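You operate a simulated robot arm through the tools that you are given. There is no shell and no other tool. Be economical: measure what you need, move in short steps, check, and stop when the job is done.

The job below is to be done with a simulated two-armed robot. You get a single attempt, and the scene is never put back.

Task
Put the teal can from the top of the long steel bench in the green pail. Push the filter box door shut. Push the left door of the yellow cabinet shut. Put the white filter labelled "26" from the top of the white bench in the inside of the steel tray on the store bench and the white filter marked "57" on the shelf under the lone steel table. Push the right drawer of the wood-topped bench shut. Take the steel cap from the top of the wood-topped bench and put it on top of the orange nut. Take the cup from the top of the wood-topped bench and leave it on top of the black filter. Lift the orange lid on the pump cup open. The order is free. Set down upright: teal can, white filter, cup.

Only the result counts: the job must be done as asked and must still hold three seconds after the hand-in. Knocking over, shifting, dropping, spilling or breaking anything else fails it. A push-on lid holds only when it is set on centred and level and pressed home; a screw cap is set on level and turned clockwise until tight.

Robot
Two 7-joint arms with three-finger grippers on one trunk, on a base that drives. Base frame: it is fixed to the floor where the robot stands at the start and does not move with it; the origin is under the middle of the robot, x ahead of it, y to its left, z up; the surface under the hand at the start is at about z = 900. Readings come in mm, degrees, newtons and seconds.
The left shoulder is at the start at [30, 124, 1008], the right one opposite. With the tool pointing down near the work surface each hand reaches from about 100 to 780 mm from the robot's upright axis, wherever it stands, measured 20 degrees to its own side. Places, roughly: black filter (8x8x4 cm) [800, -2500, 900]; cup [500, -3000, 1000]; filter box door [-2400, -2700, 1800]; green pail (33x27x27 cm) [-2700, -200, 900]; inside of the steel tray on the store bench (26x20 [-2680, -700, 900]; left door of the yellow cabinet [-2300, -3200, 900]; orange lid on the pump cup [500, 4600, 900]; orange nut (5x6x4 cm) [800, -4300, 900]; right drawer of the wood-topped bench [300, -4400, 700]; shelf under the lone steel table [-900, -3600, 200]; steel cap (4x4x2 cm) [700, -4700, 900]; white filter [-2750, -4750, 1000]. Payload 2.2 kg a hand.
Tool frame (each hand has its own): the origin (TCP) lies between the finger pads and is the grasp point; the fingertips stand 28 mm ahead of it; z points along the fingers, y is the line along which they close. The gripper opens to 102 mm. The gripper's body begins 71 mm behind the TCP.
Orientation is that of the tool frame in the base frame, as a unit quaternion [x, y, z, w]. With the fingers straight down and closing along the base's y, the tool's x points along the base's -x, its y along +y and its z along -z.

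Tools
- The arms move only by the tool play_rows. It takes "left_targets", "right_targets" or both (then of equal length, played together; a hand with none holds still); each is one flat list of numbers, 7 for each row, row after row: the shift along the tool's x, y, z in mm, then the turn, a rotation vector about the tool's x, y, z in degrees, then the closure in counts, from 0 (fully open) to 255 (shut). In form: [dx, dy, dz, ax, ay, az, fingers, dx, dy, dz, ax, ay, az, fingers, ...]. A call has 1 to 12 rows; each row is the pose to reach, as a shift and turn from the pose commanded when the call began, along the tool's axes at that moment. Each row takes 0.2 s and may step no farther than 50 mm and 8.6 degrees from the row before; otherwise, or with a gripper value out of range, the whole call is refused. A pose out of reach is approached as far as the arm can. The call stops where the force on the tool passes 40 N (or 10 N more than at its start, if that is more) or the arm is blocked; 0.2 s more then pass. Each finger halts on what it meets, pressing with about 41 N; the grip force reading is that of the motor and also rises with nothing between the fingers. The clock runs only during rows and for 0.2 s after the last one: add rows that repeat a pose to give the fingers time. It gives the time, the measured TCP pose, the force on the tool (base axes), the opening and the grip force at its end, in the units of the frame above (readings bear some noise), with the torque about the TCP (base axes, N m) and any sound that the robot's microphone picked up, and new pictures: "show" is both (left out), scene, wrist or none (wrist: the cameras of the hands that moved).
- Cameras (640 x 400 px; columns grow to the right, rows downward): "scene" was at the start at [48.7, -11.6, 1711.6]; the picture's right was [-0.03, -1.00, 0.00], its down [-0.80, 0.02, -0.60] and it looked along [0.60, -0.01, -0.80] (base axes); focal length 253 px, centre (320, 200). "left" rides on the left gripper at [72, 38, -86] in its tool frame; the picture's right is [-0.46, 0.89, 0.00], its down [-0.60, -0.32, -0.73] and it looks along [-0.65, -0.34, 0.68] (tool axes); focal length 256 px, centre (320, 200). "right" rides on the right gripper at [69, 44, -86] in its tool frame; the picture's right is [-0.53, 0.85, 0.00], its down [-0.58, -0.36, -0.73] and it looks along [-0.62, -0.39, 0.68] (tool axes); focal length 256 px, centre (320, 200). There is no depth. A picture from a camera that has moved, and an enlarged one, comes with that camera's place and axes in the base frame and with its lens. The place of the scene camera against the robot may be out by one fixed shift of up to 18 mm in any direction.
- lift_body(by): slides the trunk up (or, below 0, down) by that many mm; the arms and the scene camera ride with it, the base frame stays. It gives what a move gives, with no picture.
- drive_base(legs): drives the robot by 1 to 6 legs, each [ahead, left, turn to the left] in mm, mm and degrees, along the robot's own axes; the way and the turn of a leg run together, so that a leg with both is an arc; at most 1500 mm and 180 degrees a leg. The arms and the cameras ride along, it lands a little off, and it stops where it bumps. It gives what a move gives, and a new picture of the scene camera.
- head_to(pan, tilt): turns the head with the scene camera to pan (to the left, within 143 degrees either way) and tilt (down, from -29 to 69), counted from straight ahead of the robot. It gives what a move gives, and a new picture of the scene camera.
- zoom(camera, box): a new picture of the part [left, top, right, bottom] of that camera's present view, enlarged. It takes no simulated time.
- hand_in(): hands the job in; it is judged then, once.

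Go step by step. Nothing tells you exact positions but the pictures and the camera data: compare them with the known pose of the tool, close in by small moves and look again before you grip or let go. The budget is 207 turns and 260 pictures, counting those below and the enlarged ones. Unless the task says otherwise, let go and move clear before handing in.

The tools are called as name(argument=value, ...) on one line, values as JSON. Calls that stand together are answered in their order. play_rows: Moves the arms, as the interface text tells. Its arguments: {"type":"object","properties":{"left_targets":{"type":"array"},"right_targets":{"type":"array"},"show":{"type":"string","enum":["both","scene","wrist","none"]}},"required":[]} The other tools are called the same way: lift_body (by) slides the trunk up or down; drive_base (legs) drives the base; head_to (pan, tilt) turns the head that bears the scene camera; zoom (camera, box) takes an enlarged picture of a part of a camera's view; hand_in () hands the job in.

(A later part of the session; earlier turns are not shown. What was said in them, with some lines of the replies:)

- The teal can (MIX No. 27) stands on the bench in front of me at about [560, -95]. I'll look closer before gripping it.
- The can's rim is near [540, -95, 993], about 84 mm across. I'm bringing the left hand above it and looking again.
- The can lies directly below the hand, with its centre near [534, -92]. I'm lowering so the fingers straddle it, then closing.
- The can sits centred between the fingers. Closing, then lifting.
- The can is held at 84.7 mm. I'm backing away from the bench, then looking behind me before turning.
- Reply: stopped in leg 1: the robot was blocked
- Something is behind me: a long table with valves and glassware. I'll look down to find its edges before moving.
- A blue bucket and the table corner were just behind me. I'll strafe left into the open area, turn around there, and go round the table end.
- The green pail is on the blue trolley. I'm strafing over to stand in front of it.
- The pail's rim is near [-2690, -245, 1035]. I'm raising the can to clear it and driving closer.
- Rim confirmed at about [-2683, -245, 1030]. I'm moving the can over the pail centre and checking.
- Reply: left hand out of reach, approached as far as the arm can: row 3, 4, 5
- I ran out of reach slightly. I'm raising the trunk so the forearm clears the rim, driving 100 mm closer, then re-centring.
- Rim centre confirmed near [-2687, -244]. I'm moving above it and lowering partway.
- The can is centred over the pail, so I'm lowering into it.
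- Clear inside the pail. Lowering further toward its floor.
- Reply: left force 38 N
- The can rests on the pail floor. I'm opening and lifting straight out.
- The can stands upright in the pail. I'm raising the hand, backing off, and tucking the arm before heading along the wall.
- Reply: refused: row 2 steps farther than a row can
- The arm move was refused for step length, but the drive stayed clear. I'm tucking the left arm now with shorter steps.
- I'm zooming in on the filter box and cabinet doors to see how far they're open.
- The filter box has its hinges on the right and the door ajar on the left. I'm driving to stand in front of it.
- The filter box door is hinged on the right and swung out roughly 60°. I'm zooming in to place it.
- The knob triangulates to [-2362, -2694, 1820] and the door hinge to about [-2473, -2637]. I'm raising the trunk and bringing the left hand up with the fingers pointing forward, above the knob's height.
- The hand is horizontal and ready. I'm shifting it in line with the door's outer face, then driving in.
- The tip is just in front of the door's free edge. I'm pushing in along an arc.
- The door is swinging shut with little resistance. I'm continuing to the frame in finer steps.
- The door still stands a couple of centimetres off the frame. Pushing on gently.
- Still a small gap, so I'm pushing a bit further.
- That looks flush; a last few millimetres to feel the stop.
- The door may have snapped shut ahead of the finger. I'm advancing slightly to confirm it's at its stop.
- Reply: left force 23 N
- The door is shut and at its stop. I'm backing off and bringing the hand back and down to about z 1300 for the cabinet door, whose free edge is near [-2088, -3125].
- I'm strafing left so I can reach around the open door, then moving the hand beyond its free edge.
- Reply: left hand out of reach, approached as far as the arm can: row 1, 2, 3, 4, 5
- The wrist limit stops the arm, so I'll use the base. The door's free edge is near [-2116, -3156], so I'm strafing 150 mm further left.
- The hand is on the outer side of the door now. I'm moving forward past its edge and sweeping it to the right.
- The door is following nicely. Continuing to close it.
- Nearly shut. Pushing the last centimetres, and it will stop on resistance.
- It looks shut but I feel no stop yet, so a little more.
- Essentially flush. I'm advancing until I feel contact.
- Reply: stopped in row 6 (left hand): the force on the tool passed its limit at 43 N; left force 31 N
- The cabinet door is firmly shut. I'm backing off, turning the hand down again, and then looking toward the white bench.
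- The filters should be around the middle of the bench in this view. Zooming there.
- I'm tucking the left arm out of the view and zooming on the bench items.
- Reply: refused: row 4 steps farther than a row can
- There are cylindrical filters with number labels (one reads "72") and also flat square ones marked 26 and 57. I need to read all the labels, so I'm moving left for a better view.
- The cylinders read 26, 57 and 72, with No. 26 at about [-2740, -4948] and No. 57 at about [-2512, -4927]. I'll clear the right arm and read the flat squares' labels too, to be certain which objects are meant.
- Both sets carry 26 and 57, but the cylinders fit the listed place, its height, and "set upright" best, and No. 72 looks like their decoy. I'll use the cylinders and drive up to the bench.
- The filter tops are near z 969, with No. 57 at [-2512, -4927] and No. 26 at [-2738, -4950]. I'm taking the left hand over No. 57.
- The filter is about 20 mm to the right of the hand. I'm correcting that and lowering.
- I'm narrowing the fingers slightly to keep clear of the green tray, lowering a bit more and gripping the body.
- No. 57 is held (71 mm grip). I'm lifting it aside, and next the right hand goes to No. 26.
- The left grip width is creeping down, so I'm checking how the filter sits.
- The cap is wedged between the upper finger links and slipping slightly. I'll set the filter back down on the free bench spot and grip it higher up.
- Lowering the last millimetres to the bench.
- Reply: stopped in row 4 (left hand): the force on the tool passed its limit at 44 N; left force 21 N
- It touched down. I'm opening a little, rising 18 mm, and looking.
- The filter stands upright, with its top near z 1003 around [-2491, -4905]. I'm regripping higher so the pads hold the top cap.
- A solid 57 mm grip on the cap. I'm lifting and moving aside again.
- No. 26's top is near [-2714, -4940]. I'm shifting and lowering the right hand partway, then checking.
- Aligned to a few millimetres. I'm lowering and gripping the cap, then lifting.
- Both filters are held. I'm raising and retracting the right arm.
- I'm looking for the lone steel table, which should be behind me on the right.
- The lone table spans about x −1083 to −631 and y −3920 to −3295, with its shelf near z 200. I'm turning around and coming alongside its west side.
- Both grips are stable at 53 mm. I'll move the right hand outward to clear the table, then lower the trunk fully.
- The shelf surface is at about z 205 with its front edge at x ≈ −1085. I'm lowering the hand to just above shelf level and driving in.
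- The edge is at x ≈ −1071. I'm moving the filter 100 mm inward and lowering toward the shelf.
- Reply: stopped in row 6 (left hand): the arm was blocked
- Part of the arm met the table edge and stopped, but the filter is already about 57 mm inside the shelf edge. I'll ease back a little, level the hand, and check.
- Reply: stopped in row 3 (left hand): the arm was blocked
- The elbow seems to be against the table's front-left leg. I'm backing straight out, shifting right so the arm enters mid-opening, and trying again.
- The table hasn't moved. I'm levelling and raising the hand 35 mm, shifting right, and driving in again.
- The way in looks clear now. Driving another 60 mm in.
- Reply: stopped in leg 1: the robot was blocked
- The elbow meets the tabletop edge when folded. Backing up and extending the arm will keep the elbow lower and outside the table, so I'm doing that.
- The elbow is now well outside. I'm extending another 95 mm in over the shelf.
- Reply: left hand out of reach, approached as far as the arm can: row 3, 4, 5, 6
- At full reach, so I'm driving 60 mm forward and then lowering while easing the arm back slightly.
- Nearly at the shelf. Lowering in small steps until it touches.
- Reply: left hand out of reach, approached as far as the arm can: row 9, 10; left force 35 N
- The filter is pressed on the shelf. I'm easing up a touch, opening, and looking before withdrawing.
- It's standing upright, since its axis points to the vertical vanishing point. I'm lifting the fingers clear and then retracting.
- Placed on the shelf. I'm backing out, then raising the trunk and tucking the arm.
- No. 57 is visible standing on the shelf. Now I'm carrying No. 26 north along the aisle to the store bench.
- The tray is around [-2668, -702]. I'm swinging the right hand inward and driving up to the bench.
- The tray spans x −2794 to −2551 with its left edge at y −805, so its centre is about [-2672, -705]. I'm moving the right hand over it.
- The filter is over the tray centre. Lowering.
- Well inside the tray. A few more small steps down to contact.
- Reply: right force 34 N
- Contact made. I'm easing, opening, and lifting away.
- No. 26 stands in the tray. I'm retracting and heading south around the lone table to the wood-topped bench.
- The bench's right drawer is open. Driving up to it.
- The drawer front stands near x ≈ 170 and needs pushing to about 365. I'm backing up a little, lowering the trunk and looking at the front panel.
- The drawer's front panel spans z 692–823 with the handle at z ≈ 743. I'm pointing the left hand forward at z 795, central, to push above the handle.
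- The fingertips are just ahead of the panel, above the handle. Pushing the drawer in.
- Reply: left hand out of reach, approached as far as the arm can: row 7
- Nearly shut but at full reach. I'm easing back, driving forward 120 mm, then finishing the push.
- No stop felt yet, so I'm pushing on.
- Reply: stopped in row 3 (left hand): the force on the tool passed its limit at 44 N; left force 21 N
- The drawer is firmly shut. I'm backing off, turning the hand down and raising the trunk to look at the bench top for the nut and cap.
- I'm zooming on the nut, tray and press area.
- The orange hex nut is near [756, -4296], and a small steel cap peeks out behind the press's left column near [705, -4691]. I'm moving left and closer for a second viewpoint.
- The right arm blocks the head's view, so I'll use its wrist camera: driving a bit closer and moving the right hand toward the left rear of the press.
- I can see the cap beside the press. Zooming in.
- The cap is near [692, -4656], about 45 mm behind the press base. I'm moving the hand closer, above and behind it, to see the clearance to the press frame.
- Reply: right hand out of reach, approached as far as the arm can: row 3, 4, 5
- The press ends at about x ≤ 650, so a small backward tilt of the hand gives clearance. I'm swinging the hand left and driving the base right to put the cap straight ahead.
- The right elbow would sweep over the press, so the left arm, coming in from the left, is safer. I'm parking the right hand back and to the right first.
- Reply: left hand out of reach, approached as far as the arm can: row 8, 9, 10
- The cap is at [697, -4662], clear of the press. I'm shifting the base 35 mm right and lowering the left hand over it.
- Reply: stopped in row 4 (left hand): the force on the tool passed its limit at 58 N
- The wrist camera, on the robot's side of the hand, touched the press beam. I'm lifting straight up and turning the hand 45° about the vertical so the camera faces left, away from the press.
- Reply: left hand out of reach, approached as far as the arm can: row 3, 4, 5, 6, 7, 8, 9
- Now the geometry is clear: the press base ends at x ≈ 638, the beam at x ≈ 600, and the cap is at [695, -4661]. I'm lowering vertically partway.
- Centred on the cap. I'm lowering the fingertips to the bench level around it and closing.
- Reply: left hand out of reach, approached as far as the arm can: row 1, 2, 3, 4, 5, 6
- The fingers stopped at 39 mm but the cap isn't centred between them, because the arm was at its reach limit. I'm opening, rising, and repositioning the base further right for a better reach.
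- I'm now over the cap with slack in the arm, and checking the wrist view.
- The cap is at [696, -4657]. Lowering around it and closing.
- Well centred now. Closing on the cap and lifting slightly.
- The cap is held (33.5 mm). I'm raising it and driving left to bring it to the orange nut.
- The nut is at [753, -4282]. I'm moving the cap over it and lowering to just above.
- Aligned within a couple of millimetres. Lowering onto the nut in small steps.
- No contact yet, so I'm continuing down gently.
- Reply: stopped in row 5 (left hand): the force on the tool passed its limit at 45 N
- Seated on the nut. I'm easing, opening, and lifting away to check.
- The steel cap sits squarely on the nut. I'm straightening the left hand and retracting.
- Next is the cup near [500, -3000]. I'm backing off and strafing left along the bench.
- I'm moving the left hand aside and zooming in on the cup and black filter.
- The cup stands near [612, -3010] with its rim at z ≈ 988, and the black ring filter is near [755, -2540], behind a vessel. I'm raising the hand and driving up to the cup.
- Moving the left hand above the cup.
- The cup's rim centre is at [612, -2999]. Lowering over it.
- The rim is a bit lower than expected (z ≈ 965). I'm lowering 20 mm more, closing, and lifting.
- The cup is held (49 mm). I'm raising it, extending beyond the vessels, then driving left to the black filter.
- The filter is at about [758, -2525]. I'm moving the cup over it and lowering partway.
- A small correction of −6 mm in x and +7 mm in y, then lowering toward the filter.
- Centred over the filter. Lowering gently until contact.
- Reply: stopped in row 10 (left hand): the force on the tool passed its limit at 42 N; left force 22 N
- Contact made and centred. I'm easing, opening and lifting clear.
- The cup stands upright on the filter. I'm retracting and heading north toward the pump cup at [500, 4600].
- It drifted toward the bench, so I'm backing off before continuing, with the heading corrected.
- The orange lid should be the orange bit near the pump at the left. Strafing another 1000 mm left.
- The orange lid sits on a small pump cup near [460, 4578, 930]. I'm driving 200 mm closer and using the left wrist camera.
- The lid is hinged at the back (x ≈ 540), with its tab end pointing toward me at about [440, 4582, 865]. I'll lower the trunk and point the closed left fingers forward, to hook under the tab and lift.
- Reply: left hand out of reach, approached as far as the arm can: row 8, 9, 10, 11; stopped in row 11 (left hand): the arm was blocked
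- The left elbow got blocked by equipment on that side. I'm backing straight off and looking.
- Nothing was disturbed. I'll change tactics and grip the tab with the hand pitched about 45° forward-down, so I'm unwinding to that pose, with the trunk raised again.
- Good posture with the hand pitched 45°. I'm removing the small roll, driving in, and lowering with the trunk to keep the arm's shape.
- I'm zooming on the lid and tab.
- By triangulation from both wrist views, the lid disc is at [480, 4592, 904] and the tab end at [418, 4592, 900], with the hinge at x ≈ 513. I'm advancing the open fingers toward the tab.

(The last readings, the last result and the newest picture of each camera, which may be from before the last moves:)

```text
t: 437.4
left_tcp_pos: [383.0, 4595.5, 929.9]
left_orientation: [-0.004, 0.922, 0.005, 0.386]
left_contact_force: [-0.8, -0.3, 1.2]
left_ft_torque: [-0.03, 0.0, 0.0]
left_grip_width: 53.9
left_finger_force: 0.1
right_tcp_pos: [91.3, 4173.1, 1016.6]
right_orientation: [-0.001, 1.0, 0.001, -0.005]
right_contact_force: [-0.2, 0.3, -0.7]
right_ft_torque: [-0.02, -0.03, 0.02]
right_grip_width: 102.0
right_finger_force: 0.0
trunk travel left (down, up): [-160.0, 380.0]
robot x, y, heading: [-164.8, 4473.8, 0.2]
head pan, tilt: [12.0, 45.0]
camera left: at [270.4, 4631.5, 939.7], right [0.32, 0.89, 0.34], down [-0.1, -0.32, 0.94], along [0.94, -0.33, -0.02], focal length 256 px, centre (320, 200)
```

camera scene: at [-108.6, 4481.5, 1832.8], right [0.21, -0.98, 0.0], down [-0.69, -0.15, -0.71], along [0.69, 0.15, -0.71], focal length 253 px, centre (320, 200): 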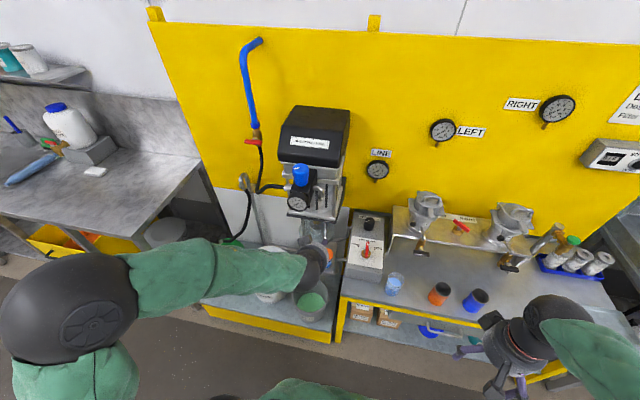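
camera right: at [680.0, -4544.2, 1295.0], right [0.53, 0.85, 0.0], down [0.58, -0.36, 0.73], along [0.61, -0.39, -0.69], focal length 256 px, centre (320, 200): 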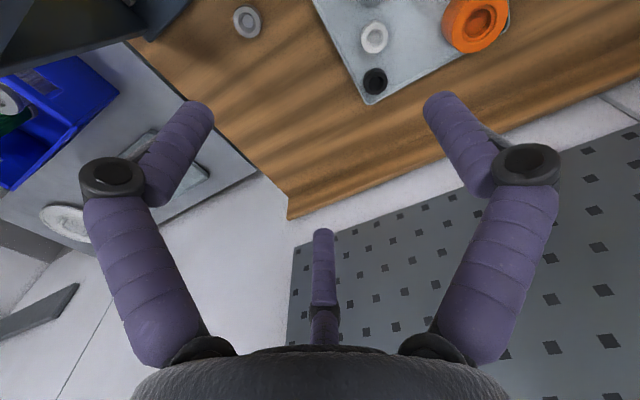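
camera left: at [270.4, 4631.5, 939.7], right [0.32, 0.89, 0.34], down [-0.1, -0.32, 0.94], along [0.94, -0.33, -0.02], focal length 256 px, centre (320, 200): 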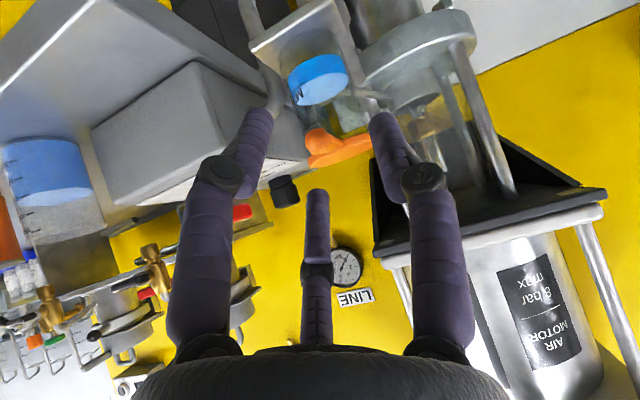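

The tab is lined up between the fingers. I'm advancing the last 35 mm and closing.

play_rows(left_targets=[-3, -3, 18, 0, 0, 0, 120, -7, -3, 36, 0, 0, 0, 120, -7, -3, 36, 0, 0, 0, 120, -7, -3, 36, 0, 0, 0, 240, -7, -3, 36, 0, 0, 0, 240, -7, -3, 36, 0, 0, 0, 240], show="wrist")

```text
t: 438.8
left_tcp_pos: [417.4, 4585.5, 913.2]
left_orientation: [-0.001, 0.922, 0.004, 0.388]
left_contact_force: [10.6, -29.3, 11.4]
left_ft_torque: [-0.14, -0.89, -1.58]
left_grip_width: 24.4
left_finger_force: 45.1
right_tcp_pos: [90.5, 4170.0, 1017.3]
right_orientation: [0.0, 1.0, 0.002, -0.004]
right_contact_force: [0.0, 0.0, 0.0]
right_ft_torque: [-0.02, 0.0, 0.01]
right_grip_width: 101.9
right_finger_force: 0.1
trunk travel left (down, up): [-160.0, 380.0]
robot x, y, heading: [-161.7, 4478.1, -0.2]
head pan, tilt: [12.0, 45.0]
camera left: at [303.7, 4623.7, 922.6], right [0.32, 0.88, 0.34], down [-0.1, -0.32, 0.94], along [0.94, -0.34, -0.02], focal length 256 px, centre (320, 200)
```

left: 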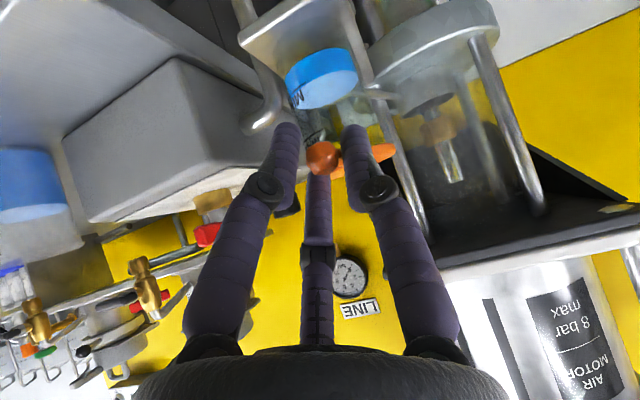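

The tab is gripped (24 mm), with a sideways load that I'll relieve by shifting 6 mm. Now lifting along the hinge arc.

play_rows(left_targets=[0, -6, 0, 0, 0, 0, 240, -9, -6, -8, 0, 0, 0, 240, -18, -6, -14, 0, 0, 0, 240, -29, -6, -19, 0, 0, 0, 240, -40, -6, -22, 0, 0, 0, 240, -51, -6, -24, 0, 0, 0, 240, -63, -6, -25, 0, 0, 0, 240], show="wrist")

```text
t: 440.4
left_tcp_pos: [443.8, 4587.5, 978.9]
left_orientation: [-0.005, 0.92, 0.003, 0.391]
left_contact_force: [0.7, 23.5, 2.8]
left_ft_torque: [0.42, -0.35, 0.36]
left_grip_width: 21.8
left_finger_force: 12.1
right_tcp_pos: [93.1, 4174.4, 1017.4]
right_orientation: [-0.001, 1.0, 0.0, -0.004]
right_contact_force: [-0.2, -0.2, -0.2]
right_ft_torque: [0.02, -0.03, -0.02]
right_grip_width: 102.1
right_finger_force: 0.1
trunk travel left (down, up): [-160.0, 380.0]
robot x, y, heading: [-165.5, 4476.7, -0.2]
head pan, tilt: [12.0, 45.0]
camera left: at [329.8, 4623.9, 986.2], right [0.31, 0.89, 0.34], down [-0.1, -0.32, 0.94], along [0.94, -0.33, -0.01], focal length 256 px, centre (320, 200)
```

left: 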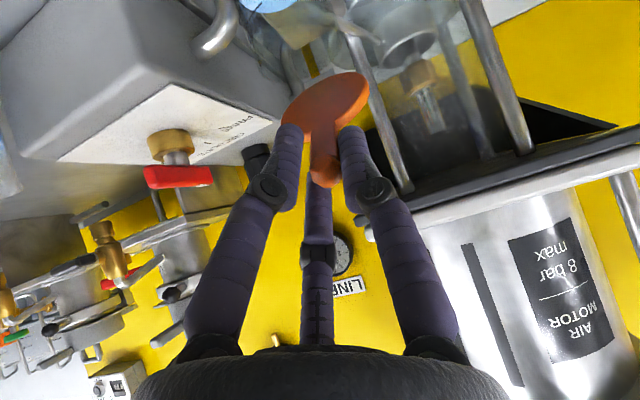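

The lid is half open already. Continuing along the arc past vertical.

play_rows(left_targets=[-11, 3, 1, 0, 0, 0, 240, -23, 4, 3, 0, 0, 0, 240, -34, 4, 7, 0, 0, 0, 240, -44, 4, 12, 0, 0, 0, 240, -54, 4, 19, 0, 0, 0, 240, -62, 4, 26, 0, 0, 0, 240], show="wrist")

```text
t: 441.8
left_tcp_pos: [502.5, 4586.3, 999.4]
left_orientation: [-0.002, 0.923, 0.002, 0.386]
left_contact_force: [-16.7, 6.2, -0.9]
left_ft_torque: [-0.92, 1.61, -0.01]
left_grip_width: 24.6
left_finger_force: 45.0
right_tcp_pos: [90.4, 4173.5, 1016.4]
right_orientation: [0.0, 1.0, 0.0, -0.004]
right_contact_force: [-1.1, -1.0, -1.1]
right_ft_torque: [0.01, 0.01, 0.0]
right_grip_width: 102.0
right_finger_force: 0.2
trunk travel left (down, up): [-160.0, 380.0]
robot x, y, heading: [-165.0, 4472.8, -0.0]
head pan, tilt: [12.0, 45.0]
camera left: at [388.7, 4622.9, 1008.1], right [0.32, 0.89, 0.33], down [-0.1, -0.32, 0.94], along [0.94, -0.33, -0.02], focal length 256 px, centre (320, 200)
```

left: 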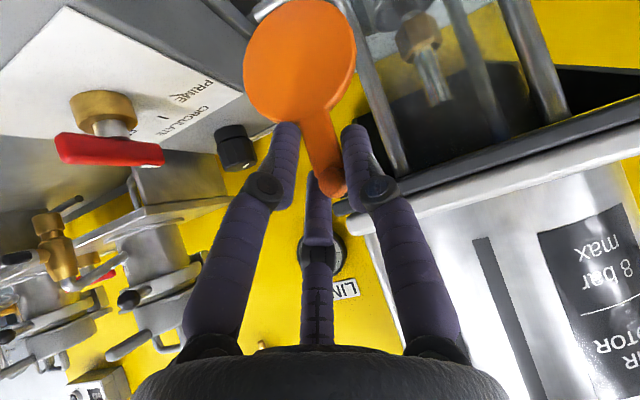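

The lid is near vertical. I'm pushing a little further over so it stays.

play_rows(left_targets=[-5, 0, 6, 0, 0, 0, 240, -9, 0, 12, 0, 0, 0, 240, -13, 0, 18, 0, 0, 0, 240, -14, 0, 23, 0, 0, 0, 240], show="wrist")

```text
t: 442.8
left_tcp_pos: [530.0, 4585.1, 997.6]
left_orientation: [-0.003, 0.921, 0.004, 0.39]
left_contact_force: [-13.3, -7.4, 14.3]
left_ft_torque: [-1.02, 1.49, 0.04]
left_grip_width: 24.5
left_finger_force: 44.8
right_tcp_pos: [89.3, 4172.6, 1015.8]
right_orientation: [0.0, 1.0, 0.001, -0.004]
right_contact_force: [0.0, -0.2, 0.0]
right_ft_torque: [0.04, 0.01, 0.0]
right_grip_width: 102.1
right_finger_force: 0.1
trunk travel left (down, up): [-160.0, 380.0]
robot x, y, heading: [-165.1, 4475.0, -0.2]
head pan, tilt: [12.0, 45.0]
camera left: at [415.3, 4622.8, 1006.2], right [0.32, 0.89, 0.34], down [-0.1, -0.32, 0.94], along [0.94, -0.33, -0.01], focal length 256 px, centre (320, 200)
```

left: 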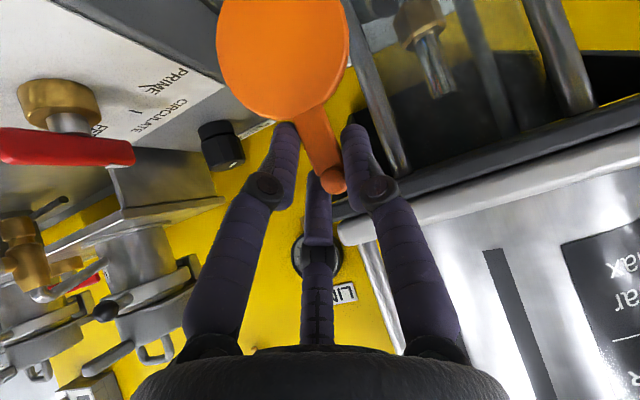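

It's past vertical by about 15°. Releasing and backing off along the approach.

play_rows(left_targets=[0, 0, 0, 0, 0, 0, 200, 0, 0, 0, 0, 0, 0, 130, 0, 0, 0, 0, 0, 0, 110, 0, 0, -30, 0, 0, 0, 110, 0, 0, -70, 0, 0, 0, 110, 0, 0, -110, 0, 0, 0, 110, 0, 0, -150, 0, 0, 0, 110], show="wrist")

```text
t: 444.4
left_tcp_pos: [421.2, 4583.2, 1100.3]
left_orientation: [-0.002, 0.923, 0.004, 0.386]
left_contact_force: [-0.2, -0.2, -0.7]
left_ft_torque: [-0.03, -0.01, -0.02]
left_grip_width: 58.3
left_finger_force: 0.1
right_tcp_pos: [90.8, 4173.7, 1017.1]
right_orientation: [-0.001, 1.0, 0.001, -0.004]
right_contact_force: [-0.2, 0.8, -1.1]
right_ft_torque: [0.03, 0.02, -0.03]
right_grip_width: 102.1
right_finger_force: 0.0
trunk travel left (down, up): [-160.0, 380.0]
robot x, y, heading: [-161.1, 4472.5, 0.2]
head pan, tilt: [12.0, 45.0]
camera left: at [307.5, 4621.2, 1109.4], right [0.32, 0.89, 0.34], down [-0.09, -0.32, 0.94], along [0.94, -0.33, -0.02], focal length 256 px, centre (320, 200)
```

left: 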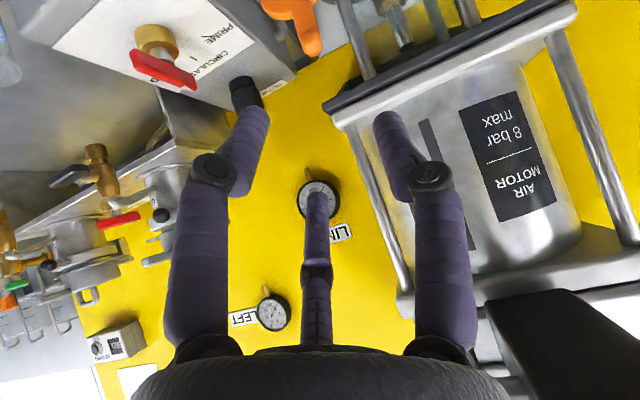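

I'm backing off to check that the lid stays open.

drive_base(legs=[[-250, 0, 0]])

zoom(camera="scene", box=[260, 130, 420, 250])

zoom(camera="left", box=[240, 0, 400, 120])

```text
t: 446.2
left_tcp_pos: [173.3, 4581.7, 1100.5]
left_orientation: [0.0, 0.922, 0.003, 0.387]
left_contact_force: [-0.9, -0.3, 0.6]
left_ft_torque: [-0.01, 0.02, -0.01]
left_grip_width: 57.9
left_finger_force: 0.0
right_tcp_pos: [-161.2, 4173.6, 1017.0]
right_orientation: [0.002, 1.0, 0.001, -0.004]
right_contact_force: [0.4, -0.2, -0.6]
right_ft_torque: [0.01, -0.02, 0.01]
right_grip_width: 102.1
right_finger_force: 0.0
trunk travel left (down, up): [-160.0, 380.0]
robot x, y, heading: [-407.2, 4475.0, -0.7]
head pan, tilt: [12.0, 45.0]
camera scene: at [-361.2, 4482.2, 1632.9], right [0.2, -0.98, 0.0], down [-0.69, -0.14, -0.71], along [0.69, 0.14, -0.71], focal length 253 px, centre (320, 200)
```

scene: 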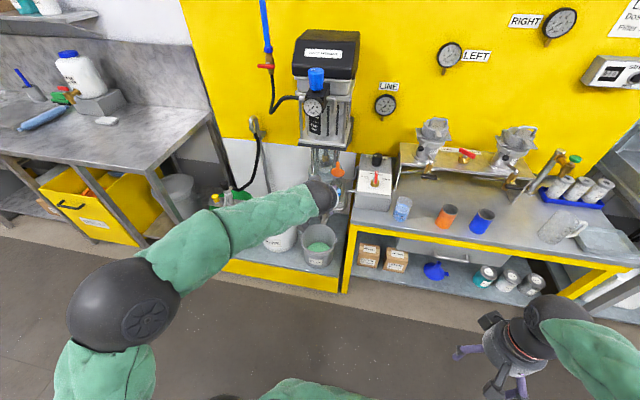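

```text
3.33 times, centred on (340, 190) of scene
camera zoom: at [-361.2, 4482.2, 1632.9], right [0.2, -0.98, 0.0], down [-0.69, -0.14, -0.71], along [0.69, 0.14, -0.71], focal length 842 px, centre (253, 233)
```

zoom: 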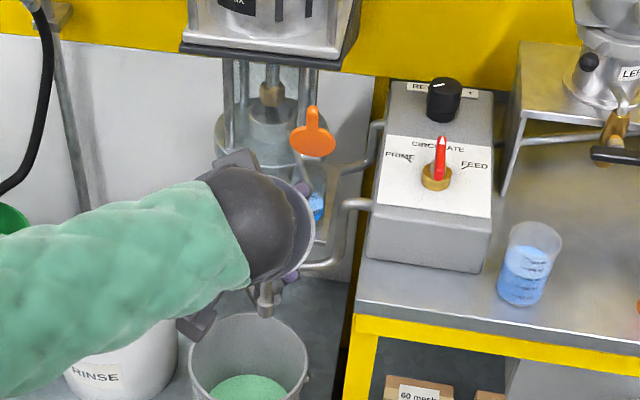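

```text
3.33 times, centred on (320, 60) of left
camera zoom: at [58.8, 4618.9, 1109.7], right [0.32, 0.88, 0.34], down [-0.1, -0.32, 0.94], along [0.94, -0.34, -0.02], focal length 853 px, centre (320, 667)
```

zoom: 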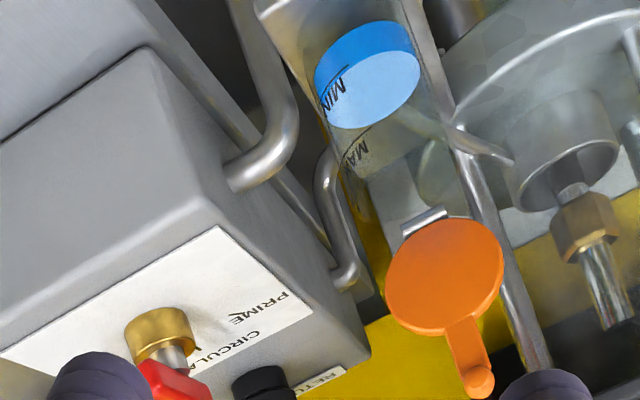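

Every step has been carried out and the orange lid stands open past vertical, with both hands empty and clear. Handing in.

hand_in()

```text
The job is handed in.
```

I carried out every step and handed the job in with both hands empty and clear; I don't have the verdict. The main doubt is the filters. The white bench held two pairs marked "26" and "57", one cylindrical and one flat, and I moved the cylindrical pair because it fitted the listed place and "upright" better.

While reaching, the robot pressed against three things without visibly moving them: the steel press behind the cap, the lone steel table, and something near the pump.
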